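You operate a simulated robot arm through the tools that you are given. There is no shell and no other tool. Be economical: measure what you need, move in short steps, check, and stop when the job is done.

You are at the controls of a simulated two-armed robot. One attempt, no reset.

## Task
Take the black puck and leave it on the shelf of the white side table. Pick up the ink box from the fourth middle wire rack shelf from the top with one hand, pass it to the other hand and put it on the middle shelf of the black tray cart. Put the yellow paper roll on the top of the side table away on the front of the high desk. Do these in any order. Set down upright: ink box, yellow paper roll.
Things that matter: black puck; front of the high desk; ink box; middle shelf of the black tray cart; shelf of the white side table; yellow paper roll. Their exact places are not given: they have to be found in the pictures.

Only the result counts: the job must be done as asked and must still hold three seconds after the hand-in. Knocking over, shifting, dropping, spilling or breaking anything else fails it.

## Robot
Two 7-joint arms with two-finger grippers on one trunk, on a base that drives. Base frame: it is fixed to the floor where the robot stands at the start and does not move with it; the origin is under the middle of the robot, x ahead of it, y to its left, z up. Units: m, rad, N and s.
The left shoulder is at the start at [0.036, 0.162, 1.156], the right one opposite. With the tool pointing down near the work surface each hand reaches from about 0.1 to 0.68 m from the robot's upright axis, wherever it stands, measured 20 degrees to its own side. Places, roughly: front of the high desk (96x18 cm) [-2.44, 5.46, 1.12]; ink box [-3.25, 6.75, 0.75]; middle shelf of the black tray cart [-2, 4.7, 0.6]; shelf of the white side table [1, 4.3, 0.3]; yellow paper roll [7, 6.5, 0.75]. Payload 2.45 kg a hand.
The TCP of each hand is the grasp point between the finger pads, 0.026 m short of the fingertips. In the tool frame z runs along the fingers and y along their closing line. Largest opening 0.096 m; the body of the gripper starts 0.069 m behind the TCP.
Orientation is that of the tool frame in the base frame, as [roll, pitch, yaw] about the fixed x, y, z axes, in that order (R = Rz(yaw) Ry(pitch) Rx(roll)). With the fingers straight down and closing along the base's y, the tool's x points along the base's -x, its y along +y and its z along -z.

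## Interface
- The arms move only by the tool apply_moves. It takes "left_series", "right_series" or both (then of equal length, played together; a hand with none holds still); each is a list of rows, each a list of 7 numbers: the closure, from 0 (fully open) to 1 (shut), then the shift along the tool's x, y, z in units of 400 mm (1.0 is 400 mm), then the turn, a rotation vector about the tool's x, y, z in units of 90 degrees (1.0 is 90 degrees). In form: [[jaw, tx, ty, tz, rx, ry, rz], ...]. A call has 1 to 12 rows; each row is the pose to reach, as a shift and turn from the pose commanded when the call began, along the tool's axes at that moment. A call with a number of a shift or a turn outside -1 to 1 is refused whole. Each row takes 0.2 s and may step no farther than 0.05 m and 0.15 rad from the row before; otherwise, or with a gripper value out of range, the whole call is refused. Where a pose cannot be reached the arm comes as near as it can. A force on the tool above 40 N (or 10 N above the force at the start of the call, whichever is more), or a blocked arm, ends the call early, and 0.2 s more pass. The fingers move at their own pace and stop on an object; they squeeze with about 26 N. The grip force told is the motor's: it shows also when the fingers shut on nothing. Time passes only in rows, and 0.2 s behind the last, so rows that repeat a pose let the fingers close. The reply holds the time, the measured pose of the TCP, the force on the tool along the base axes, the opening and the grip force, in the units named above and with some noise, with the torque about the TCP (base axes, N m) and any sound that the robot's microphone picked up.
- Cameras (640 x 400 px; columns grow to the right, rows downward): "scene" is now at [0.0947, 0.0149, 1.6238]; the picture's right is [0.19, -0.98, -0.00], its down [-0.79, -0.15, -0.59] and it looks along [0.58, 0.11, -0.81] (base axes); focal length 272 px, centre (320, 200). "left" rides on the left gripper at [0.082, -0.003, -0.098] in its tool frame; the picture's right is [0.04, 1.00, 0.00], its down [-0.73, 0.03, -0.68] and it looks along [-0.68, 0.03, 0.73] (tool axes); focal length 256 px, centre (320, 200). "right" rides on the right gripper at [0.082, 0.003, -0.098] in its tool frame; the picture's right is [-0.04, 1.00, 0.00], its down [-0.73, -0.03, -0.68] and it looks along [-0.68, -0.03, 0.73] (tool axes); focal length 256 px, centre (320, 200).
- camera(camera): a new picture of that camera. No time passes.
- lift_body(by): slides the trunk up (or, below 0, down) by that many m; the arms and the scene camera ride with it, the base frame stays. It gives what a move gives, with no picture.
- base_move(legs): drives the robot by 1 to 6 legs, each [ahead, left, turn to the left] in m, m and rad, along the robot's own axes; the way and the turn of a leg run together, so that a leg with both is an arc; at most 1.5 m and 3.142 rad a leg. The arms and the cameras ride along, it lands a little off, and it stops where it bumps. It gives what a move gives.
- turn_head(pan, tilt): turns the head with the scene camera to pan (to the left, within 2.094 rad either way) and tilt (down, from -0.506 to 1.204), counted from straight ahead of the robot. It gives what a move gives.
- locate(camera, pixels): there is no depth. For up to 12 entries [column, row, z] of the newest picture of that camera ("zoom" is the newest enlarged one), the place [x, y] in the base frame at which the ray of that pixel passes the height z, good to about 0.002 m. No time passes.
- inspect(camera, box): a new picture of the part [left, top, right, bottom] of that camera's present view, enlarged. No time passes.
- sign_off(): hands the job in; it is judged then, once.

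Keep the steps short. Do not move on a guess: measure, check each grasp and each placing, and mend mistakes. In all there are 110 turns and 100 pictures (those below and enlarged ones count). Leave the grippers open and the arms clear of the work at the hand-in unless told otherwise, and finish with a single line.

The tools are called by a JSON object that holds its "method" and its "body". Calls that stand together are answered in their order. apply_moves: Moves the arms, as the interface text tells. Its arguments: {"type":"object","properties":{"left_series":{"type":"array"},"right_series":{"type":"array"}},"required":[]} The other tools are called the same way: lift_body (by) slides the trunk up or down; base_move (legs) drives the base; turn_head (pan, tilt) turns the head that bears the scene camera; camera (camera) takes a picture; locate (camera, pixels) gives the place at which the rays of pixels pass given heights; inspect (camera, box) takes an enlarged picture of a part of a camera's view; sign_off () hands the job in.

At the start:

```text
t: 0.0
left_eef_pos: [0.2786, 0.1451, 1.1487]
left_ee_rot: [-3.14, -0.003, 3.14]
left_contact_force: [-0.8, 0.3, -0.2]
left_wrist_torque: [-0.04, 0.0, 0.02]
left_finger_gap: 0.0961
left_grasp_force: 0.1
right_eef_pos: [0.4963, -0.1618, 1.1234]
right_ee_rot: [3.141, 0.0, 3.14]
right_contact_force: [0.1, 0.1, -0.3]
right_wrist_torque: [0.0, -0.02, 0.0]
right_finger_gap: 0.0961
right_grasp_force: 0.1
trunk travel left (down, up): [-0.325, 0.242]
robot x, y, heading: [0.0014, -0.0013, 0.001]
head pan, tilt: [0.188, 0.934]
```

scene: 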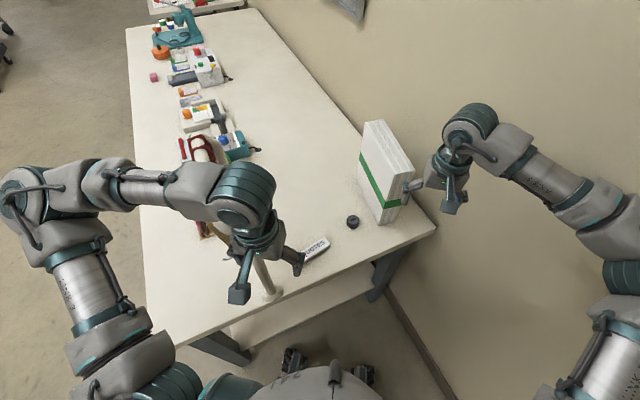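
right: 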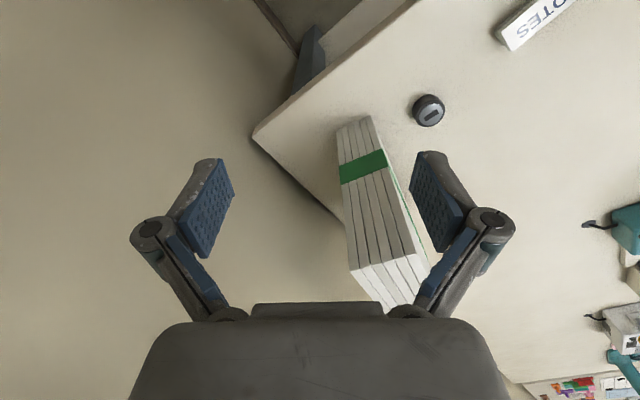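
left: 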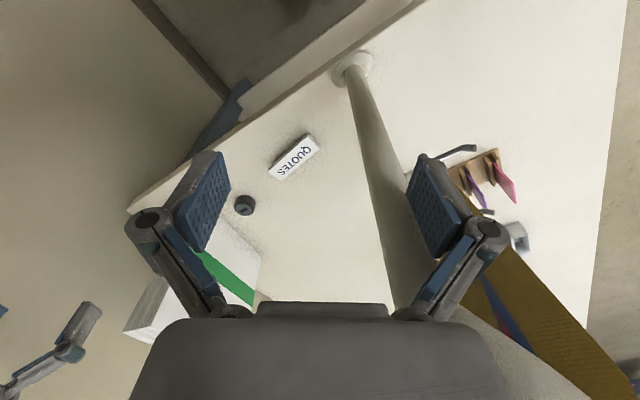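

I see a small black disc at scene (353,222) on the table ahead. I will enlarge it and measure it.

{"method": "inspect", "body": {"camera": "scene", "box": [280, 120, 440, 280]}}

{"method": "locate", "body": {"camera": "scene", "pixels": [[353, 222, 0.75], [353, 222, 0.8], [353, 222, 0.7], [436, 228, 0.75], [176, 345, 0.75], [267, 295, 0.75]]}}

{"method": "locate", "body": {"camera": "right", "pixels": [[428, 110, 0.75], [428, 110, 0.8], [428, 110, 0.7], [253, 137, 0.75]]}}

{"method": "locate", "body": {"camera": "left", "pixels": [[245, 205, 0.75], [245, 205, 0.8], [245, 205, 0.7], [355, 68, 0.75]]}}

```text
2.50 times, centred on (360, 200) of scene
```

zoom: 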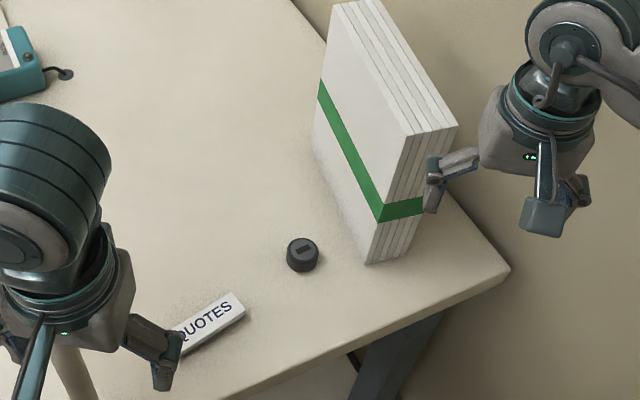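

```text
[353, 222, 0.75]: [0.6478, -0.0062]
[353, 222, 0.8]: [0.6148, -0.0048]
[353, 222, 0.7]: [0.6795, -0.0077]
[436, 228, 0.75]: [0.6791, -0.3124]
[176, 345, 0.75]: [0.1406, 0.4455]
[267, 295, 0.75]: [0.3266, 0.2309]
```

```text
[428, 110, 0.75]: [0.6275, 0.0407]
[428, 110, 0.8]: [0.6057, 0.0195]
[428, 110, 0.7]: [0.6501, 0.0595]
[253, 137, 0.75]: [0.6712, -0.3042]
```

```text
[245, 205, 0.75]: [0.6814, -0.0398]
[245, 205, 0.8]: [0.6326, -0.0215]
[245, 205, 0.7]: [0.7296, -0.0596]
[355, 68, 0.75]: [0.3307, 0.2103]
```

{"method": "locate", "body": {"camera": "scene", "pixels": [[353, 222, 0.84], [353, 222, 0.86], [379, 225, 0.84], [395, 224, 0.84], [395, 174, 1.1], [395, 174, 1.2], [360, 124, 1.1], [360, 124, 1.2], [267, 295, 0.84], [436, 228, 0.84], [176, 345, 0.84], [126, 30, 0.84]]}}

{"method": "locate", "body": {"camera": "right", "pixels": [[428, 110, 0.84], [428, 110, 0.86], [340, 130, 0.84], [371, 117, 0.84], [350, 268, 1.1], [405, 255, 1.1], [350, 268, 1.2], [405, 255, 1.2], [350, 268, 1.05], [253, 137, 0.84]]}}

{"method": "locate", "body": {"camera": "left", "pixels": [[245, 205, 0.84], [245, 205, 0.86], [352, 72, 0.84], [390, 300, 1.0], [520, 240, 0.84], [540, 345, 0.84]]}}

```text
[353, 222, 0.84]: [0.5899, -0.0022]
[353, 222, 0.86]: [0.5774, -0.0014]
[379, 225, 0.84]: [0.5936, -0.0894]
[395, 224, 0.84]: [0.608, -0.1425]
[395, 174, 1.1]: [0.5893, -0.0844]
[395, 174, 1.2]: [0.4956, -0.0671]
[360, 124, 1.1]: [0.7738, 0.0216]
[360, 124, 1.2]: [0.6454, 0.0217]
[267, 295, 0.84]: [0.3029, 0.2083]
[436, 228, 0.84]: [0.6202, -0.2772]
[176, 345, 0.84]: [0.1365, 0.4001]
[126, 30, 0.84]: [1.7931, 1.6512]
```

```text
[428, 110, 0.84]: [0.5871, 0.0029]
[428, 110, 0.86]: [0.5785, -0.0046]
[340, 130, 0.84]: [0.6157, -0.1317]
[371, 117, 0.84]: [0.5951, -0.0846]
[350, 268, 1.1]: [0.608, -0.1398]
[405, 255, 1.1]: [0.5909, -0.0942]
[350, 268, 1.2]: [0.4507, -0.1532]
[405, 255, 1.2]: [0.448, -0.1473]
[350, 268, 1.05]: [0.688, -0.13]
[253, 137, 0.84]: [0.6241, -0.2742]
```

```text
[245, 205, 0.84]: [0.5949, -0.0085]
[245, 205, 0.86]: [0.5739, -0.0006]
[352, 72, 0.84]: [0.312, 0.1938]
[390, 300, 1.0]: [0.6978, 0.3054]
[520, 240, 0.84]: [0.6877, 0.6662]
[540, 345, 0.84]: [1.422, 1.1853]
```

{"method": "camera", "body": {"camera": "left"}}

{"method": "inspect", "body": {"camera": "scene", "box": [150, 160, 342, 340]}}

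{"method": "turn_head", "body": {"pan": 0.7, "tilt": 0.6}}

{"method": "camera", "body": {"camera": "scene"}}

```text
95 pictures are left
```

left: 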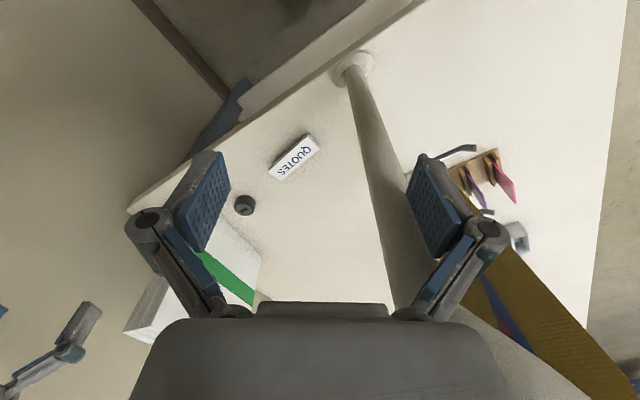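

```text
2.22 times, centred on (246, 250) of scene
```

zoom: 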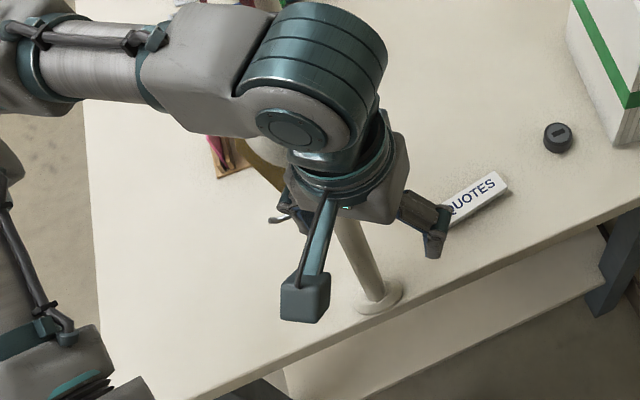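

```text
t: 0.9
left_eef_pos: [0.2736, 0.1458, 1.1502]
left_ee_rot: [-3.141, 0.003, 3.141]
left_contact_force: [1.3, -0.2, -0.4]
left_wrist_torque: [-0.02, 0.0, -0.04]
left_finger_gap: 0.0957
left_grasp_force: 0.1
right_eef_pos: [0.4935, -0.1617, 1.1251]
right_ee_rot: [3.141, 0.002, 3.139]
right_contact_force: [0.5, 0.1, -0.6]
right_wrist_torque: [0.02, -0.02, 0.0]
right_finger_gap: 0.0963
right_grasp_force: 0.0
trunk travel left (down, up): [-0.325, 0.242]
robot x, y, heading: [0.001, 0.0014, -0.002]
head pan, tilt: [0.7, 0.6]
```

```text
93 pictures are left
```

scene: 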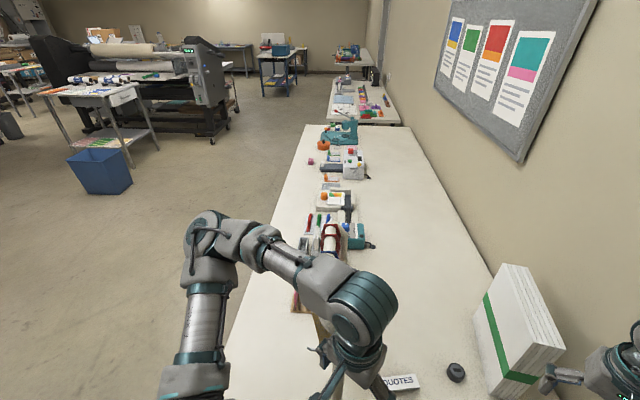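

The puck is at about (0.583,-0.002), with its top near z 0.855. The stack's near corner is at (0.594,-0.089) and its top is at z 1.1. I will use the right hand, going over the puck at the present height while turning the fingers parallel to the stack face. Then I will look.

{"method": "apply_moves", "body": {"right_series": [[0, 0, 0.1, 0, 0, 0, 0.08], [0, 0, 0.2, 0, 0, 0, 0.16], [0, 0, 0.3, 0, 0, 0, 0.24], [0, 0, 0.4, 0, 0, 0, 0.32], [0, -0.05, 0.4, 0, 0, 0, 0.4], [0, -0.1, 0.4, 0, 0, 0, 0.48], [0, -0.16, 0.4, 0, 0, 0, 0.56], [0, -0.22, 0.4, 0, 0, 0, 0.65]]}}

{"method": "turn_head", "body": {"pan": -0.2, "tilt": 0.8}}

{"method": "camera", "body": {"camera": "scene"}}

{"method": "camera", "body": {"camera": "right"}}

```text
t: 2.7
left_eef_pos: [0.2749, 0.1483, 1.1491]
left_ee_rot: [-3.141, 0.0, -3.14]
left_contact_force: [-0.2, 0.1, -0.4]
left_wrist_torque: [-0.01, -0.05, 0.01]
left_finger_gap: 0.096
left_grasp_force: 0.0
right_eef_pos: [0.583, 0.0008, 1.1256]
right_ee_rot: [3.141, 0.005, 2.117]
right_contact_force: [0.3, 0.4, -0.5]
right_wrist_torque: [-0.04, -0.02, 0.02]
right_finger_gap: 0.0963
right_grasp_force: 0.0
trunk travel left (down, up): [-0.325, 0.242]
robot x, y, heading: [-0.0008, -0.0012, 0.004]
head pan, tilt: [0.7, 0.6]
```

```text
t: 3.9
left_eef_pos: [0.2744, 0.1473, 1.1493]
left_ee_rot: [-3.141, 0.003, -3.141]
left_contact_force: [-0.3, -0.3, 0.3]
left_wrist_torque: [0.0, -0.01, 0.01]
left_finger_gap: 0.0963
left_grasp_force: 0.0
right_eef_pos: [0.5811, -0.0017, 1.1264]
right_ee_rot: [3.141, 0.001, 2.119]
right_contact_force: [0.5, 0.7, 0.6]
right_wrist_torque: [0.03, 0.0, 0.02]
right_finger_gap: 0.0957
right_grasp_force: 0.0
trunk travel left (down, up): [-0.325, 0.242]
robot x, y, heading: [-0.0026, -0.0018, 0.0]
head pan, tilt: [-0.201, 0.799]
```

```text
92 pictures are left
```

scene: 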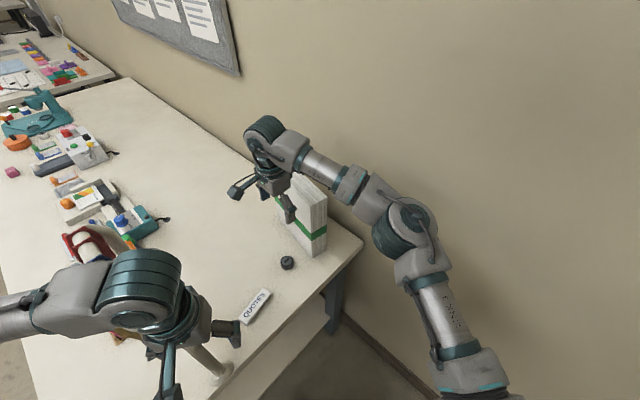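

```text
91 pictures are left
```

right: 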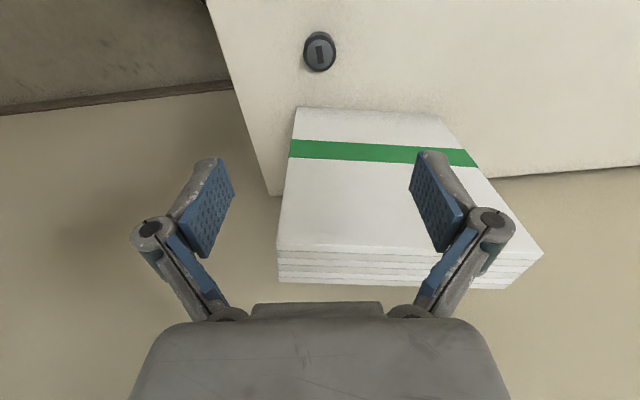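

{"method": "locate", "body": {"camera": "scene", "pixels": [[400, 225, 1.2], [400, 225, 1.3], [400, 225, 1.4], [335, 175, 1.3], [268, 140, 1.3], [268, 140, 1.35], [287, 262, 0.85], [287, 262, 0.84]]}}

{"method": "locate", "body": {"camera": "right", "pixels": [[320, 52, 0.86], [320, 52, 0.85], [320, 52, 0.84], [295, 107, 0.84], [436, 113, 0.84]]}}

```text
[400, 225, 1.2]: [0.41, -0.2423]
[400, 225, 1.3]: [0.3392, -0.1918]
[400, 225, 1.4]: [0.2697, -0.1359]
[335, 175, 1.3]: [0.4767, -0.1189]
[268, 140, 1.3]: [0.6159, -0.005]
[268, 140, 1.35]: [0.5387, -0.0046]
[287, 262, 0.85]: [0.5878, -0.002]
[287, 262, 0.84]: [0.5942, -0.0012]
```

```text
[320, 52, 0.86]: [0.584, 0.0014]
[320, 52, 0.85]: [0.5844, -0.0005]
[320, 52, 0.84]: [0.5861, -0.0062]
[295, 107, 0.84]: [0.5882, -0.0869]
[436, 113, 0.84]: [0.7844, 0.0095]
```

The right forearm should pass close by the stack's corner, so I will tilt the tool 15° away from the stack, lower to about z 1.0 and check.

{"method": "apply_moves", "body": {"right_series": [[0, 0, 0, 0, 0, -0.085, 0], [0, 0, 0.007, 0, 0, -0.167, 0], [0, 0, 0.007, 0.1, 0, -0.167, 0], [0, 0, 0.007, 0.2, 0, -0.167, 0], [0, 0, 0.007, 0.3, 0, -0.167, 0], [0, 0, 0.007, 0.3, 0, -0.167, 0]]}}

{"method": "camera", "body": {"camera": "scene"}}

{"method": "camera", "body": {"camera": "right"}}

```text
t: 5.3
left_eef_pos: [0.2747, 0.1472, 1.1493]
left_ee_rot: [-3.14, 0.003, -3.141]
left_contact_force: [-0.5, -0.3, -0.3]
left_wrist_torque: [0.01, -0.04, 0.0]
left_finger_gap: 0.096
left_grasp_force: 0.0
right_eef_pos: [0.5863, 0.0018, 1.0053]
right_ee_rot: [3.14, 0.265, 2.12]
right_contact_force: [0.0, 0.3, -0.6]
right_wrist_torque: [0.01, -0.01, 0.0]
right_finger_gap: 0.0961
right_grasp_force: 0.1
trunk travel left (down, up): [-0.325, 0.242]
robot x, y, heading: [0.0016, -0.0014, -0.003]
head pan, tilt: [-0.201, 0.799]
```

```text
90 pictures are left
```

scene: 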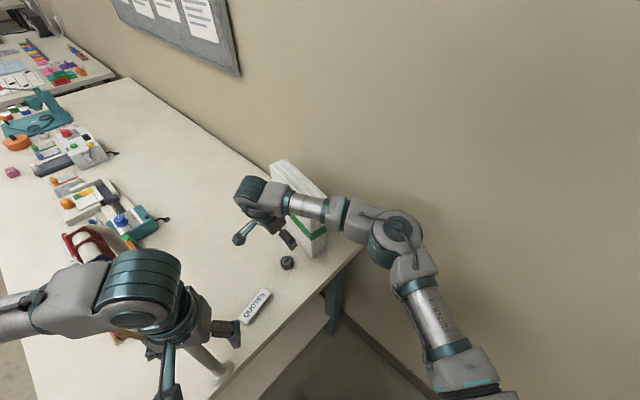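

```text
89 pictures are left
```

right: 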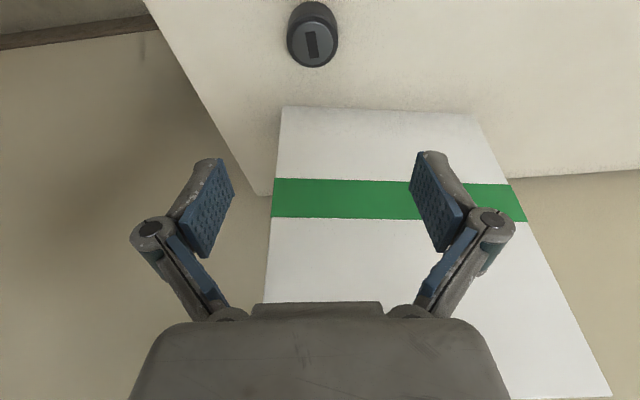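

{"method": "inspect", "body": {"camera": "scene", "box": [210, 130, 450, 280]}}

{"method": "locate", "body": {"camera": "scene", "pixels": [[310, 208, 1.2], [310, 208, 1.15], [310, 208, 1.1], [398, 240, 1.2], [398, 240, 1.1], [398, 240, 1.0], [252, 195, 1.2], [252, 195, 1.15], [287, 262, 0.85]]}}

{"method": "locate", "body": {"camera": "right", "pixels": [[312, 43, 0.86], [312, 43, 0.85]]}}

```text
2.67 times, centred on (330, 205) of scene
```

zoom: 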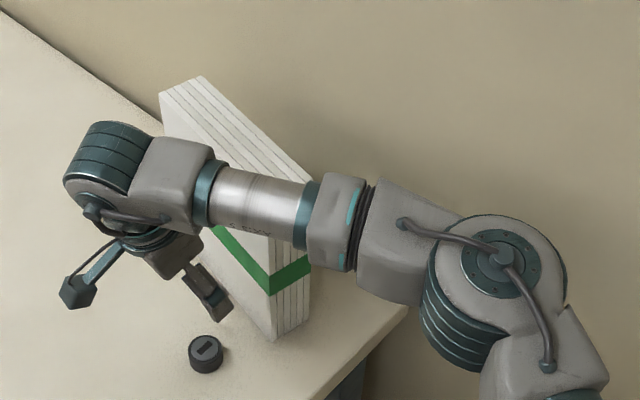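

```text
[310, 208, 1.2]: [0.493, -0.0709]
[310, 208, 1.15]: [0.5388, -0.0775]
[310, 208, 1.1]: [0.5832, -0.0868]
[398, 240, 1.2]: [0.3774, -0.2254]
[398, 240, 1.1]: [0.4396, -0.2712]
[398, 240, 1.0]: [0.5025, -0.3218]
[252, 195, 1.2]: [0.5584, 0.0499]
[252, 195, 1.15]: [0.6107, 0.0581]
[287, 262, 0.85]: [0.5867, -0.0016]
```

```text
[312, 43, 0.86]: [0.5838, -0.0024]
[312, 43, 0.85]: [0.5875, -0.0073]
```

The forearm clears the stack corner by about 5 cm. I will lower the last 0.14 m straight down to z≈0.865.

{"method": "apply_moves", "body": {"right_series": [[0, 0.023, -0.004, 0.085, 0, 0, 0], [0, 0.046, -0.005, 0.17, 0, 0, 0], [0, 0.069, -0.005, 0.254, 0, 0, 0], [0, 0.091, -0.005, 0.338, 0, 0, 0], [0, 0.091, -0.005, 0.338, 0, 0, 0]]}}

{"method": "camera", "body": {"camera": "right"}}

{"method": "inspect", "body": {"camera": "scene", "box": [210, 160, 450, 310]}}

```text
t: 6.5
left_eef_pos: [0.2733, 0.1465, 1.1492]
left_ee_rot: [-3.14, 0.0, 3.141]
left_contact_force: [0.0, -0.7, 0.3]
left_wrist_torque: [-0.02, 0.03, 0.01]
left_finger_gap: 0.0961
left_grasp_force: 0.1
right_eef_pos: [0.5824, 0.0009, 0.8668]
right_ee_rot: [3.138, 0.262, 2.116]
right_contact_force: [-0.4, 0.1, 0.6]
right_wrist_torque: [-0.04, 0.0, -0.01]
right_finger_gap: 0.0959
right_grasp_force: 0.0
trunk travel left (down, up): [-0.325, 0.242]
robot x, y, heading: [0.0012, 0.0008, -0.001]
head pan, tilt: [-0.201, 0.799]
```

```text
87 pictures are left
```

right: 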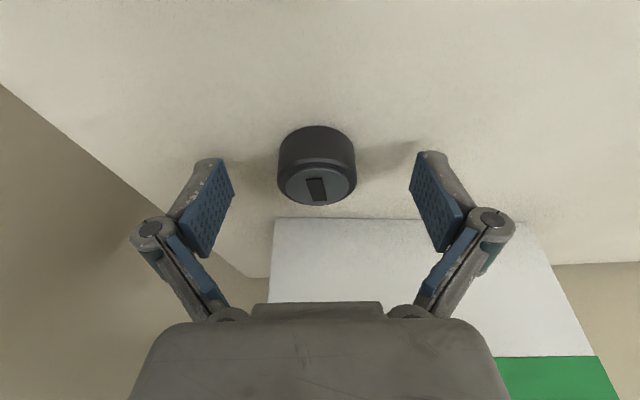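

```text
2.67 times, centred on (330, 235) of scene
```

zoom: 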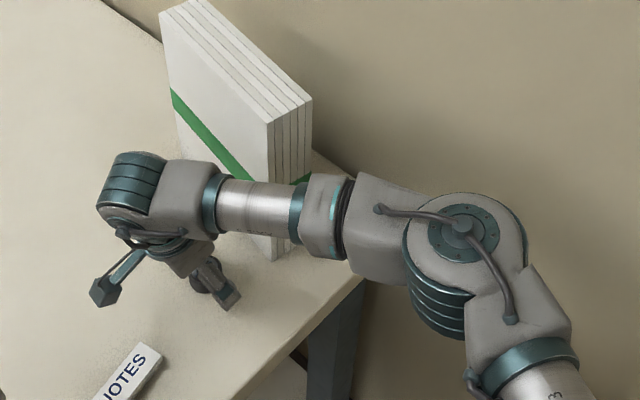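

The puck sits between the fingers, with its top face at (317,185), so I close and then lift a little.

{"method": "apply_moves", "body": {"right_series": [[0, 0.004, 0, 0.012, 0, 0, 0], [1, 0.004, 0, 0.012, 0, 0, 0], [1, 0.004, 0, 0.012, 0, 0, 0], [1, 0.004, 0, 0.012, 0, 0, 0], [1, 0.004, 0, 0.012, 0, 0, 0], [1, -0.02, 0, -0.073, 0, 0, 0], [1, -0.043, 0, -0.157, 0, 0, 0]]}}

{"method": "camera", "body": {"camera": "right"}}

```text
t: 7.5
left_eef_pos: [0.2735, 0.1461, 1.1503]
left_ee_rot: [-3.139, 0.003, 3.141]
left_contact_force: [0.8, -0.2, 0.3]
left_wrist_torque: [-0.01, 0.0, 0.02]
left_finger_gap: 0.096
left_grasp_force: 0.2
right_eef_pos: [0.5803, 0.0007, 0.8679]
right_ee_rot: [3.136, 0.266, 2.118]
right_contact_force: [-8.7, -3.1, 19.9]
right_wrist_torque: [-0.18, 0.45, 0.0]
right_finger_gap: 0.0407
right_grasp_force: 25.7
trunk travel left (down, up): [-0.325, 0.242]
robot x, y, heading: [-0.0018, -0.0006, 0.002]
head pan, tilt: [-0.201, 0.799]
stopped in row 4 (right hand): the force on the tool passed its limit at 44 N (the readings are from after the stop); the commanded pose is now the measured one
```

```text
85 pictures are left
```

right: 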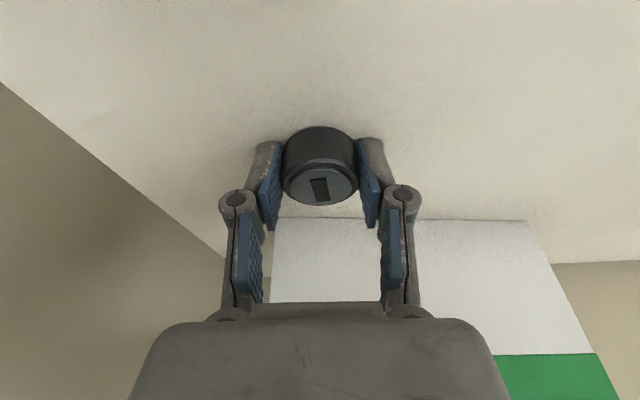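

The grip is on, with a gap of 0.0407 and 26 N. The tips touched the table while closing, so I lift gently now.

{"method": "apply_moves", "body": {"right_series": [[1, -0.006, 0, -0.024, 0, 0, 0], [1, -0.02, 0, -0.08, 0, 0, 0], [1, -0.043, 0, -0.157, 0, 0, 0], [1, -0.066, 0, -0.24, 0, 0, 0], [1, -0.09, 0, -0.338, 0, 0, 0], [1, -0.11, 0, -0.42, 0, 0, 0], [1, -0.13, 0, -0.5, 0, 0, 0], [1, -0.15, 0, -0.58, 0, 0, 0]]}}

{"method": "camera", "body": {"camera": "right"}}

```text
t: 9.2
left_eef_pos: [0.2725, 0.147, 1.1508]
left_ee_rot: [-3.14, 0.003, 3.141]
left_contact_force: [0.6, -0.5, -0.7]
left_wrist_torque: [0.0, -0.01, 0.01]
left_finger_gap: 0.0962
left_grasp_force: 0.0
right_eef_pos: [0.5789, 0.0024, 1.1064]
right_ee_rot: [3.136, 0.265, 2.117]
right_contact_force: [-0.1, -0.5, -0.5]
right_wrist_torque: [0.0, 0.01, 0.02]
right_finger_gap: 0.0403
right_grasp_force: 26.3
trunk travel left (down, up): [-0.325, 0.242]
robot x, y, heading: [-0.0024, -0.0011, 0.0]
head pan, tilt: [-0.201, 0.799]
```

```text
84 pictures are left
```

right: 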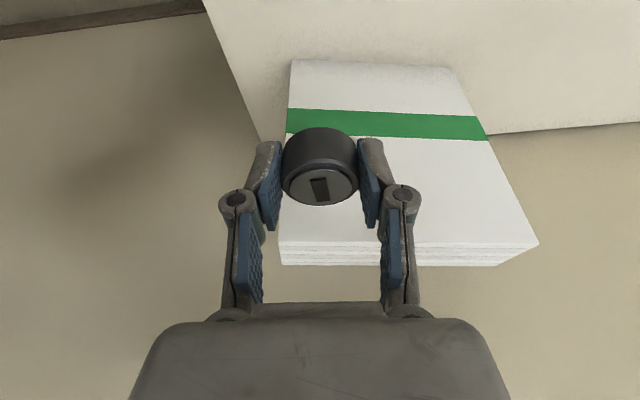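

The puck is held. I will pull the right hand back from the stack, set it vertical, then look to the left for the way out.

{"method": "apply_moves", "body": {"right_series": [[1, 0, -0.1, 0, 0, 0, 0], [1, 0, -0.2, 0, 0, 0, 0], [1, 0.01, -0.3, 0, 0, 0, 0], [1, 0.01, -0.4, 0, 0, 0.085, 0], [1, 0.02, -0.51, 0, 0, 0.167, 0]]}}

{"method": "turn_head", "body": {"pan": 1.5, "tilt": 0.35}}

{"method": "camera", "body": {"camera": "scene"}}

{"method": "turn_head", "body": {"pan": 2.09, "tilt": 0.7}}

{"method": "camera", "body": {"camera": "scene"}}

```text
t: 10.4
left_eef_pos: [0.2725, 0.1427, 1.15]
left_ee_rot: [3.141, 0.004, -3.141]
left_contact_force: [0.5, -0.2, 0.1]
left_wrist_torque: [0.02, -0.02, 0.0]
left_finger_gap: 0.0958
left_grasp_force: 0.1
right_eef_pos: [0.3977, -0.0997, 1.1029]
right_ee_rot: [3.135, 0.001, 2.117]
right_contact_force: [-0.6, 0.0, -1.0]
right_wrist_torque: [0.07, -0.01, 0.0]
right_finger_gap: 0.0403
right_grasp_force: 26.1
trunk travel left (down, up): [-0.325, 0.242]
robot x, y, heading: [-0.0026, -0.0007, -0.0]
head pan, tilt: [-0.201, 0.799]
```

```text
t: 12.2
left_eef_pos: [0.2728, 0.1457, 1.1497]
left_ee_rot: [-3.139, 0.002, -3.141]
left_contact_force: [-0.2, 0.3, 0.3]
left_wrist_torque: [0.03, 0.0, 0.02]
left_finger_gap: 0.096
left_grasp_force: 0.0
right_eef_pos: [0.4, -0.0976, 1.1027]
right_ee_rot: [3.136, 0.004, 2.118]
right_contact_force: [0.2, 0.2, 0.6]
right_wrist_torque: [-0.03, 0.01, -0.03]
right_finger_gap: 0.0403
right_grasp_force: 26.3
trunk travel left (down, up): [-0.325, 0.242]
robot x, y, heading: [0.0028, 0.001, -0.005]
head pan, tilt: [1.499, 0.351]
```

```text
83 pictures are left
```

scene: 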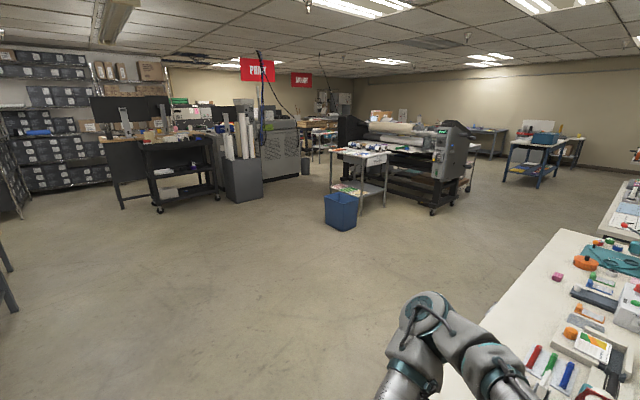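

```text
t: 13.2
left_eef_pos: [0.2731, 0.1451, 1.1501]
left_ee_rot: [-3.14, 0.002, 3.141]
left_contact_force: [-0.3, -0.3, -0.1]
left_wrist_torque: [0.0, 0.0, 0.01]
left_finger_gap: 0.0962
left_grasp_force: 0.0
right_eef_pos: [0.399, -0.0974, 1.1035]
right_ee_rot: [3.136, 0.005, 2.12]
right_contact_force: [0.1, -0.2, -0.3]
right_wrist_torque: [0.04, -0.01, 0.03]
right_finger_gap: 0.0406
right_grasp_force: 26.1
trunk travel left (down, up): [-0.325, 0.242]
robot x, y, heading: [0.0012, 0.0002, 0.004]
head pan, tilt: [2.089, 0.7]
```

```text
82 pictures are left
```

scene: 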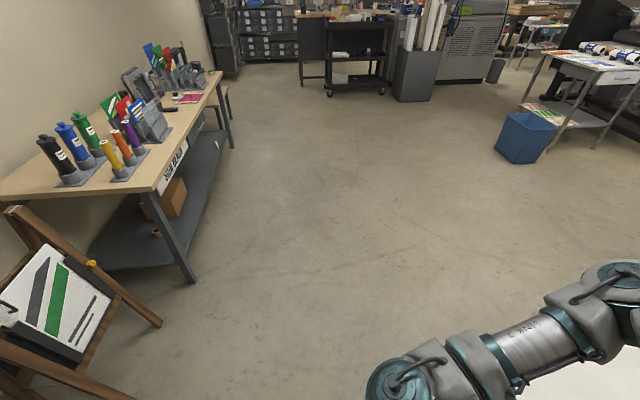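

{"method": "locate", "body": {"camera": "scene", "pixels": [[160, 325, 0], [190, 282, 0], [130, 398, 0], [155, 190, 0.8], [520, 160, 0], [545, 160, 0], [498, 148, 0], [385, 93, 0], [327, 95, 0], [515, 100, 0.3]]}}

{"method": "turn_head", "body": {"pan": -2.09, "tilt": 0.8}}

{"method": "camera", "body": {"camera": "scene"}}

```text
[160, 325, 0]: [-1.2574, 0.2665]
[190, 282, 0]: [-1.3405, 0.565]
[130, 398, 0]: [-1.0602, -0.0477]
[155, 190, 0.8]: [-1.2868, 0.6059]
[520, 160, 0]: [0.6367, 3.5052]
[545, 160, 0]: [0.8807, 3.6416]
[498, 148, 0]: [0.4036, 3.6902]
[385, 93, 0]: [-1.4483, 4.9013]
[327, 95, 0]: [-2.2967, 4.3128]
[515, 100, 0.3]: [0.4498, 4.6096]
```

```text
t: 16.6
left_eef_pos: [0.2736, 0.1442, 1.1501]
left_ee_rot: [-3.14, 0.001, 3.14]
left_contact_force: [0.2, -0.1, -0.1]
left_wrist_torque: [-0.02, 0.01, -0.01]
left_finger_gap: 0.0959
left_grasp_force: 0.0
right_eef_pos: [0.3994, -0.0977, 1.1018]
right_ee_rot: [3.136, 0.004, 2.119]
right_contact_force: [0.4, 0.4, -1.2]
right_wrist_torque: [-0.02, 0.0, 0.02]
right_finger_gap: 0.0406
right_grasp_force: 26.1
trunk travel left (down, up): [-0.325, 0.242]
robot x, y, heading: [-0.0009, -0.0039, 0.001]
head pan, tilt: [-2.089, 0.799]
```

```text
81 pictures are left
```

scene: 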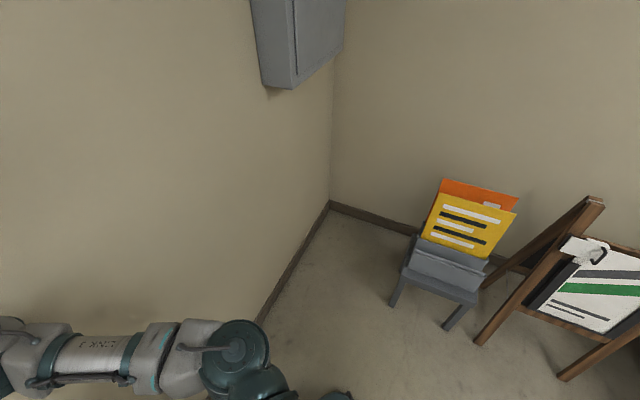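

Behind, the easel feet are at about x -1.06, so 0.5 m back is clear. I will back out, turn left and drive toward the side table, staying clear of the table corner at (0.14,0.40).

{"method": "base_move", "body": {"legs": [[-0.5, 0, 0], [0, 0, 1.4], [1.4, 0, 0]]}}

{"method": "turn_head", "body": {"pan": -0.3, "tilt": 0.4}}

{"method": "camera", "body": {"camera": "scene"}}

```text
t: 29.4
left_eef_pos: [-0.3392, 1.6658, 1.1503]
left_ee_rot: [-3.139, 0.002, -1.756]
left_contact_force: [-0.4, 0.0, 0.0]
left_wrist_torque: [0.02, 0.02, 0.01]
left_finger_gap: 0.0959
left_grasp_force: 0.1
right_eef_pos: [-0.0793, 1.7437, 1.103]
right_ee_rot: [3.137, 0.001, -2.777]
right_contact_force: [0.5, 0.2, -0.4]
right_wrist_torque: [0.0, -0.02, 0.0]
right_finger_gap: 0.0406
right_grasp_force: 26.1
trunk travel left (down, up): [-0.325, 0.242]
robot x, y, heading: [-0.2444, 1.3707, 1.387]
head pan, tilt: [-2.089, 0.799]
```

```text
t: 31.2
left_eef_pos: [-0.3395, 1.6621, 1.1511]
left_ee_rot: [-3.139, 0.007, -1.756]
left_contact_force: [0.5, -0.1, 0.3]
left_wrist_torque: [0.03, 0.0, 0.0]
left_finger_gap: 0.0959
left_grasp_force: 0.1
right_eef_pos: [-0.0795, 1.7414, 1.1038]
right_ee_rot: [3.135, 0.006, -2.776]
right_contact_force: [-0.4, -0.5, -0.5]
right_wrist_torque: [-0.01, -0.02, -0.01]
right_finger_gap: 0.0402
right_grasp_force: 26.2
trunk travel left (down, up): [-0.325, 0.242]
robot x, y, heading: [-0.2451, 1.3684, 1.387]
head pan, tilt: [-0.3, 0.4]
```

```text
80 pictures are left
```

scene: 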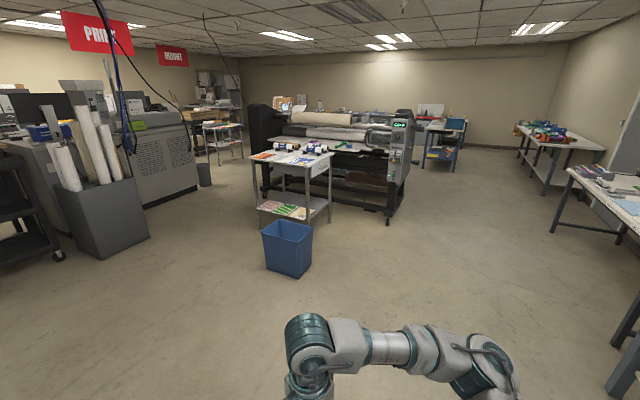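

The table at (290,180) should be the white side table. I will enlarge it.

{"method": "inspect", "body": {"camera": "scene", "box": [230, 130, 350, 290]}}

{"method": "locate", "body": {"camera": "scene", "pixels": [[265, 272, 0], [298, 278, 0], [310, 262, 0], [259, 226, 0], [307, 242, 0], [330, 222, 0], [307, 215, 0.3], [330, 200, 0.3], [250, 158, 0.8], [310, 174, 0.8], [332, 155, 0.8]]}}

{"method": "inspect", "body": {"camera": "scene", "box": [400, 90, 520, 180]}}

```text
2.50 times, centred on (290, 210) of scene
```

zoom: 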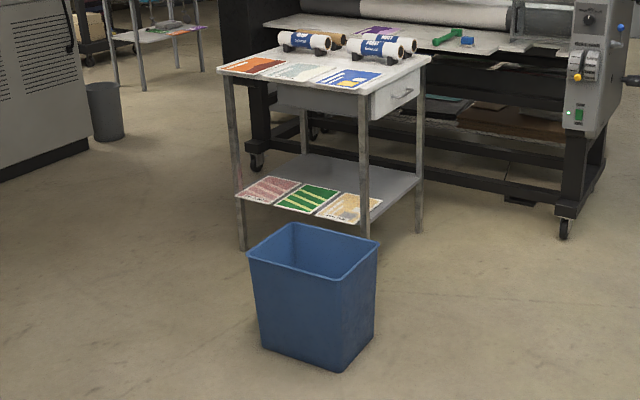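

```text
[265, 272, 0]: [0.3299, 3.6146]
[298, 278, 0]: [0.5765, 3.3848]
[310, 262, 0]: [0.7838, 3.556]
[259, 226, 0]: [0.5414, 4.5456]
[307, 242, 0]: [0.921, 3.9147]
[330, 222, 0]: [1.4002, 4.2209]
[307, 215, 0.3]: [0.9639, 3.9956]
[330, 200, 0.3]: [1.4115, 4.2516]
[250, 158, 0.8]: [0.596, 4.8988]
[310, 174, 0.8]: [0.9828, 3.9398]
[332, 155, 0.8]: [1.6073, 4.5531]
```

```text
4.44 times, centred on (460, 135) of scene
```

zoom: 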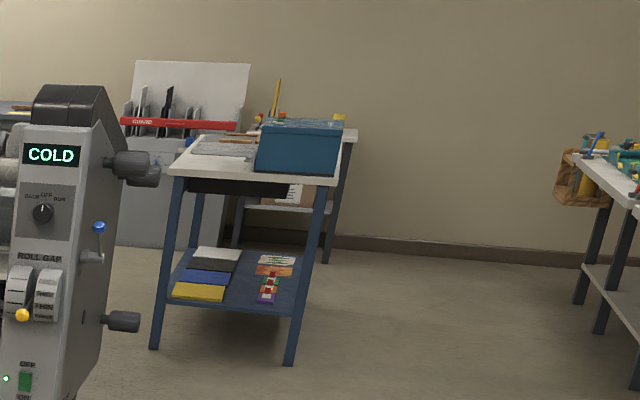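

The table legs stand at (0.54,4.55), (0.92,3.91) and (1.40,4.22), and the right short side of the shelf is open and free. I will drive to a spot in front of that side, at about (1.5,3.2), and face it with heading 2.11.

{"method": "base_move", "body": {"legs": [[0, 0, -0.578], [1.5, 0, 0], [1.03, 0, 0], [0, 0, 1.3]]}}

{"method": "turn_head", "body": {"pan": 0.1, "tilt": 0.75}}

{"method": "camera", "body": {"camera": "scene"}}

```text
t: 48.3
left_eef_pos: [1.1772, 3.3693, 1.151]
left_ee_rot: [-3.139, 0.004, -1.015]
left_contact_force: [0.6, 0.0, -0.5]
left_wrist_torque: [0.01, 0.01, 0.0]
left_finger_gap: 0.096
left_grasp_force: 0.1
right_eef_pos: [1.3167, 3.6048, 1.1035]
right_ee_rot: [3.136, 0.006, -2.037]
right_contact_force: [1.1, 1.1, -1.2]
right_wrist_torque: [-0.01, 0.0, 0.01]
right_finger_gap: 0.0403
right_grasp_force: 25.9
trunk travel left (down, up): [-0.325, 0.242]
robot x, y, heading: [1.4422, 3.2147, 2.128]
head pan, tilt: [-0.3, 0.4]
```

```text
t: 49.1
left_eef_pos: [1.1788, 3.3662, 1.1524]
left_ee_rot: [-3.14, 0.006, -1.014]
left_contact_force: [-0.7, 0.2, -0.2]
left_wrist_torque: [0.01, 0.0, -0.04]
left_finger_gap: 0.0961
left_grasp_force: 0.1
right_eef_pos: [1.3182, 3.6025, 1.1044]
right_ee_rot: [3.132, 0.006, -2.038]
right_contact_force: [0.2, 0.1, -1.2]
right_wrist_torque: [0.01, 0.0, -0.02]
right_finger_gap: 0.0404
right_grasp_force: 25.5
trunk travel left (down, up): [-0.325, 0.242]
robot x, y, heading: [1.4415, 3.2184, 2.127]
head pan, tilt: [0.099, 0.75]
```

```text
77 pictures are left
```

scene: 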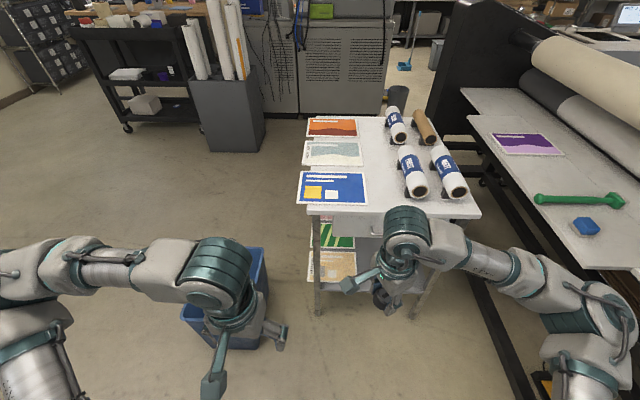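

{"method": "locate", "body": {"camera": "scene", "pixels": [[460, 88, 0.75], [640, 355, 0.75], [600, 300, 0.75], [600, 310, 1.1], [600, 310, 1.2], [310, 214, 0.8], [478, 214, 0.8], [318, 313, 0], [412, 316, 0], [545, 385, 0], [318, 280, 0.3], [425, 280, 0.3]]}}

{"method": "turn_head", "body": {"pan": -0.7, "tilt": 0.8}}

{"method": "camera", "body": {"camera": "scene"}}

```text
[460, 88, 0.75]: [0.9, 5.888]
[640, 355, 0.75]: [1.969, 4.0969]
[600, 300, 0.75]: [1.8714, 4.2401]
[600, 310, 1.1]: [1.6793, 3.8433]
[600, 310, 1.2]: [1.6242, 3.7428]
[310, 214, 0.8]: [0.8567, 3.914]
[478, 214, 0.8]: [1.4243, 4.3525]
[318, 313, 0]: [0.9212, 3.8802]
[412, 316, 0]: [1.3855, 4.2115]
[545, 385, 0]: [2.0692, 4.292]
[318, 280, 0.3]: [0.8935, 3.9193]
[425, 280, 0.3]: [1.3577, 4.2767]
```

```text
t: 50.3
left_eef_pos: [1.1782, 3.3678, 1.1517]
left_ee_rot: [-3.139, 0.006, -1.014]
left_contact_force: [0.6, -0.3, 0.1]
left_wrist_torque: [-0.03, -0.03, -0.01]
left_finger_gap: 0.0958
left_grasp_force: 0.1
right_eef_pos: [1.3182, 3.6021, 1.1052]
right_ee_rot: [3.134, 0.005, -2.038]
right_contact_force: [0.3, -0.7, -1.3]
right_wrist_torque: [0.0, 0.01, 0.01]
right_finger_gap: 0.0405
right_grasp_force: 25.7
trunk travel left (down, up): [-0.325, 0.242]
robot x, y, heading: [1.4425, 3.2178, 2.131]
head pan, tilt: [-0.7, 0.799]
```

```text
76 pictures are left
```

scene: 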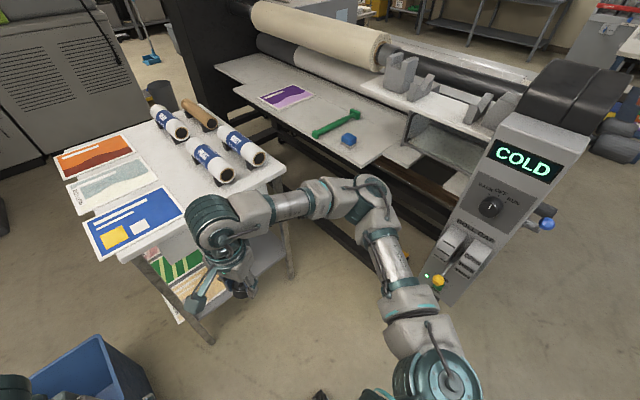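

{"method": "locate", "body": {"camera": "scene", "pixels": [[215, 65, 0.75], [290, 128, 0.75], [415, 165, 0.75], [425, 280, 0.8], [425, 280, 0.6], [375, 195, 1.15], [375, 195, 1.2], [440, 305, 0.4], [295, 275, 0], [213, 343, 0], [285, 240, 0.3], [200, 310, 0.3]]}}

{"method": "inspect", "body": {"camera": "scene", "box": [120, 180, 320, 360]}}

```text
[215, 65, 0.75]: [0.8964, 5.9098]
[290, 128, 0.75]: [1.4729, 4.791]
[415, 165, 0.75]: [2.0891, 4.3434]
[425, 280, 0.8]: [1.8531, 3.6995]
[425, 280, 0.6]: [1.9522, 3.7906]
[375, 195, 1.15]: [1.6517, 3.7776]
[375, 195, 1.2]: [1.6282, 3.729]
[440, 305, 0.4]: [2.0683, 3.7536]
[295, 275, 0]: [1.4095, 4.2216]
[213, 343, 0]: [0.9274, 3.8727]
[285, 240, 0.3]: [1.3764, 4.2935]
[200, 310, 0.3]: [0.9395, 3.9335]
```

```text
2.22 times, centred on (220, 270) of scene
```

zoom: 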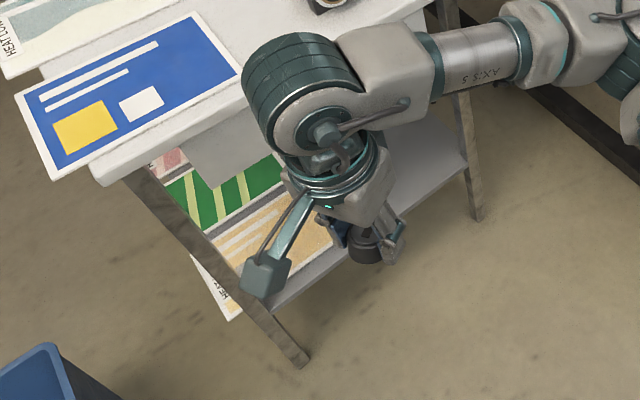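

The shelf edge at z 0.3 runs from (0.92,3.92) to (1.38,4.28), and its right half is free. From here I will shape the right hand first: turn it back to face forward and lower the trunk.

{"method": "apply_moves", "body": {"right_series": [[1, 0, 0, 0, 0, 0, -0.082], [1, 0, 0, 0, 0, 0, -0.164], [1, 0, 0, 0, 0, 0, -0.246], [1, 0, 0, 0, 0, 0, -0.328], [1, 0, 0, 0, 0, 0, -0.41], [1, 0, 0, 0, 0, 0, -0.492], [1, 0, 0, 0, 0, 0, -0.574], [1, 0, 0, 0, 0, 0, -0.653]]}}

{"method": "lift_body", "body": {"by": -0.32}}

{"method": "apply_moves", "body": {"right_series": [[1, -0.04, 0, 0.095, 0, -0.05, 0], [1, -0.08, 0, 0.19, 0, -0.1, 0], [1, -0.12, 0, 0.285, 0, -0.15, 0], [1, -0.16, 0, 0.38, 0, -0.2, 0], [1, -0.2, 0, 0.475, 0, -0.25, 0], [1, -0.24, 0, 0.57, 0, -0.3, 0], [1, -0.28, 0, 0.665, 0, -0.35, 0], [1, -0.32, 0, 0.76, 0, -0.4, 0], [1, -0.36, 0, 0.855, 0, -0.45, 0], [1, -0.4, 0, 0.95, 0, -0.5, 0]]}}

{"method": "camera", "body": {"camera": "scene"}}

{"method": "camera", "body": {"camera": "right"}}

```text
t: 52.1
left_eef_pos: [1.1781, 3.3675, 1.1514]
left_ee_rot: [-3.141, 0.006, -1.014]
left_contact_force: [0.7, 0.1, -0.6]
left_wrist_torque: [0.01, 0.0, -0.02]
left_finger_gap: 0.0958
left_grasp_force: 0.0
right_eef_pos: [1.318, 3.6031, 1.1058]
right_ee_rot: [-3.141, 0.011, -1.009]
right_contact_force: [0.8, 0.0, -0.4]
right_wrist_torque: [0.03, 0.01, -0.03]
right_finger_gap: 0.0401
right_grasp_force: 25.9
trunk travel left (down, up): [-0.325, 0.242]
robot x, y, heading: [1.4445, 3.2132, 2.124]
head pan, tilt: [-0.7, 0.799]
```

```text
t: 55.2
left_eef_pos: [1.1786, 3.3667, 0.8315]
left_ee_rot: [-3.14, 0.009, -1.012]
left_contact_force: [-0.3, -0.6, -0.6]
left_wrist_torque: [-0.01, 0.0, 0.03]
left_finger_gap: 0.096
left_grasp_force: 0.0
right_eef_pos: [1.3194, 3.6024, 0.7863]
right_ee_rot: [3.141, 0.012, -1.01]
right_contact_force: [0.1, 0.1, -0.9]
right_wrist_torque: [-0.01, -0.01, -0.02]
right_finger_gap: 0.0401
right_grasp_force: 26.0
trunk travel left (down, up): [-0.005, 0.562]
robot x, y, heading: [1.4415, 3.2148, 2.129]
head pan, tilt: [-0.7, 0.799]
```

```text
t: 57.5
left_eef_pos: [1.1752, 3.3662, 0.8319]
left_ee_rot: [-3.136, 0.007, -1.014]
left_contact_force: [-0.1, 0.2, 0.5]
left_wrist_torque: [-0.01, -0.03, -0.01]
left_finger_gap: 0.096
left_grasp_force: 0.0
right_eef_pos: [1.2262, 3.7401, 0.409]
right_ee_rot: [-3.139, 0.799, -1.008]
right_contact_force: [-1.2, 0.1, -0.3]
right_wrist_torque: [0.0, 0.0, -0.02]
right_finger_gap: 0.0403
right_grasp_force: 25.8
trunk travel left (down, up): [-0.005, 0.562]
robot x, y, heading: [1.4446, 3.2161, 2.122]
head pan, tilt: [-0.7, 0.799]
```

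```text
74 pictures are left
```

scene: 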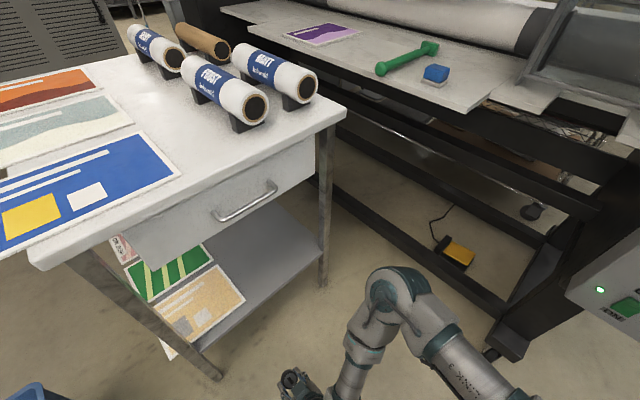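

```text
73 pictures are left
```

right: 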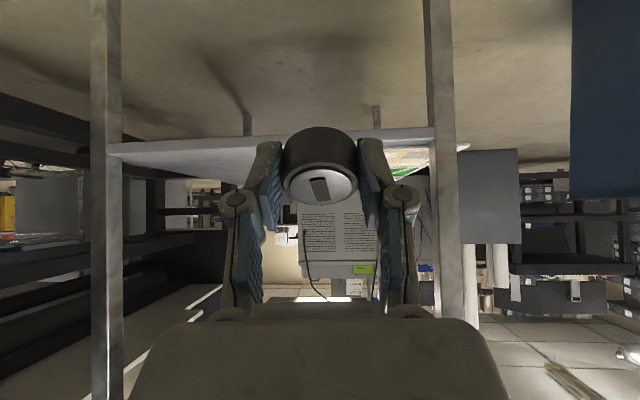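

{"method": "locate", "body": {"camera": "right", "pixels": [[116, 152, 0.3], [116, 152, 0.27], [116, 152, 0.33], [432, 135, 0.3], [432, 135, 0.27], [432, 135, 0.33]]}}

{"method": "locate", "body": {"camera": "scene", "pixels": [[323, 252, 0.3], [323, 252, 0.27], [323, 252, 0.33], [202, 350, 0.3], [202, 350, 0.27], [245, 300, 0.3], [210, 262, 0.3], [325, 288, 0], [222, 380, 0], [400, 290, 0.7], [400, 290, 0.8]]}}

{"method": "inspect", "body": {"camera": "scene", "box": [100, 200, 420, 400]}}

```text
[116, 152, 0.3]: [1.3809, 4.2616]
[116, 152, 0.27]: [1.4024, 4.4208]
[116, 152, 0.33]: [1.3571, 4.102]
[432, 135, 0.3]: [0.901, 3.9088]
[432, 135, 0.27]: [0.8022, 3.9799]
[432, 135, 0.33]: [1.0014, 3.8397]
```

```text
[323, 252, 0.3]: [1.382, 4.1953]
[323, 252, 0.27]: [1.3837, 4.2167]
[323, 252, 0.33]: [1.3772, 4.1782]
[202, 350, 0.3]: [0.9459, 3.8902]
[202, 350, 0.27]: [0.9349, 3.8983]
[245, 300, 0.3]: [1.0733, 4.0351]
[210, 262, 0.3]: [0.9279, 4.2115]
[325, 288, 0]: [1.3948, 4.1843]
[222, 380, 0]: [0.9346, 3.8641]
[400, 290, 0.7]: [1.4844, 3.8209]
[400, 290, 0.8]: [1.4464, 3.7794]
```

```text
2.00 times, centred on (260, 300) of scene
```

zoom: 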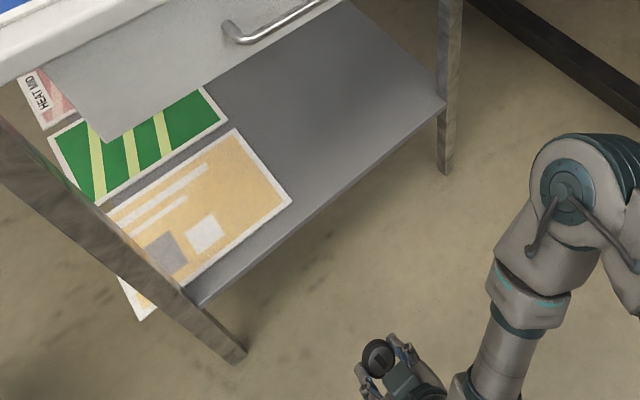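

{"method": "locate", "body": {"camera": "zoom", "pixels": [[365, 125, 0.305], [292, 200, 0.305], [235, 128, 0.305], [445, 105, 0.305], [195, 303, 0.305], [320, 205, 0.305]]}}

```text
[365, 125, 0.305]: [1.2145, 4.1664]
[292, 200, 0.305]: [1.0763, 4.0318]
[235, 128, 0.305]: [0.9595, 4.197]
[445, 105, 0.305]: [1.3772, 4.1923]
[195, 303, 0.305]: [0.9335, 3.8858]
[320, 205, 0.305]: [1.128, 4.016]
```

I will put the puck at about (1.19,4.17), which is 9 cm inside the edge, with the paper to the left and the leg to the right. First I shift right 0.195, then go forward 0.30, and check.

{"method": "base_move", "body": {"legs": [[0, -0.195, 0], [0.28, 0, 0]]}}

{"method": "camera", "body": {"camera": "right"}}

{"method": "turn_head", "body": {"pan": -0.2, "tilt": 0.9}}

{"method": "camera", "body": {"camera": "scene"}}

```text
t: 60.6
left_eef_pos: [1.1898, 3.7088, 0.8303]
left_ee_rot: [-3.138, 0.007, -1.013]
left_contact_force: [0.0, -1.2, 0.3]
left_wrist_torque: [0.04, -0.03, 0.02]
left_finger_gap: 0.0961
left_grasp_force: 0.0
right_eef_pos: [1.2422, 4.0834, 0.4073]
right_ee_rot: [-3.139, 0.796, -1.009]
right_contact_force: [-0.5, 0.0, 0.3]
right_wrist_torque: [-0.02, 0.01, -0.03]
right_finger_gap: 0.0401
right_grasp_force: 25.9
trunk travel left (down, up): [-0.005, 0.562]
robot x, y, heading: [1.4547, 3.5584, 2.128]
head pan, tilt: [-0.7, 0.799]
```

```text
71 pictures are left
```

right: 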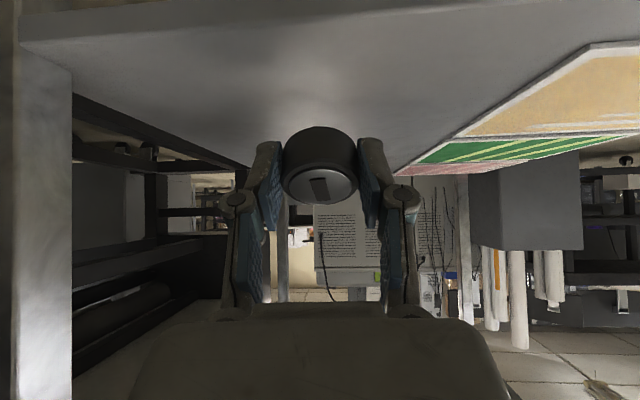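

```text
t: 61.5
left_eef_pos: [1.1936, 3.7058, 0.8337]
left_ee_rot: [-3.139, 0.015, -1.016]
left_contact_force: [0.1, 0.3, -0.1]
left_wrist_torque: [0.01, 0.03, 0.0]
left_finger_gap: 0.0961
left_grasp_force: 0.0
right_eef_pos: [1.2446, 4.0809, 0.4107]
right_ee_rot: [3.14, 0.8, -1.011]
right_contact_force: [-0.7, -0.2, -0.5]
right_wrist_torque: [0.0, 0.02, 0.02]
right_finger_gap: 0.0405
right_grasp_force: 26.5
trunk travel left (down, up): [-0.005, 0.562]
robot x, y, heading: [1.4556, 3.5604, 2.13]
head pan, tilt: [-0.201, 0.901]
```

```text
70 pictures are left
```

scene: 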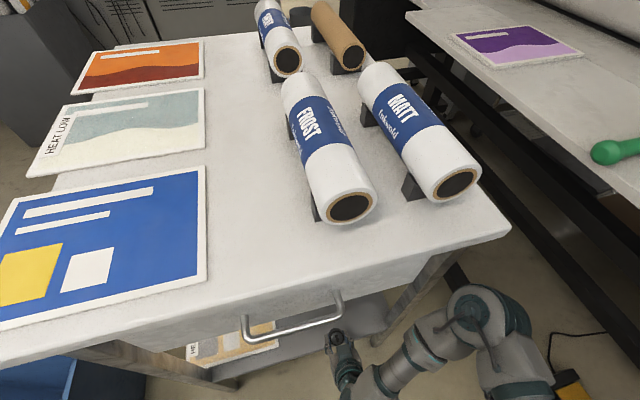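

The puck is just at the shelf edge. With the arm I now go down 4 cm, forward 9 cm, then down 2 cm.

{"method": "apply_moves", "body": {"right_series": [[1, 0.07, 0, 0.07, 0, 0, 0], [1, 0.01, 0, 0.13, 0, 0, 0], [1, -0.089, 0, 0.229, 0, 0, 0], [1, -0.071, 0, 0.247, 0, 0, 0], [1, -0.06, 0, 0.258, 0, 0, 0], [1, -0.055, 0, 0.263, 0, 0, 0]]}}

{"method": "camera", "body": {"camera": "right"}}

```text
refused: row 3 steps farther than a row can; nothing moved
```

```text
69 pictures are left
```

right: 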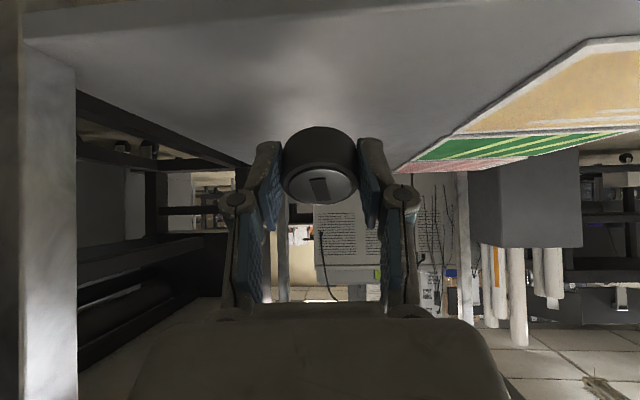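

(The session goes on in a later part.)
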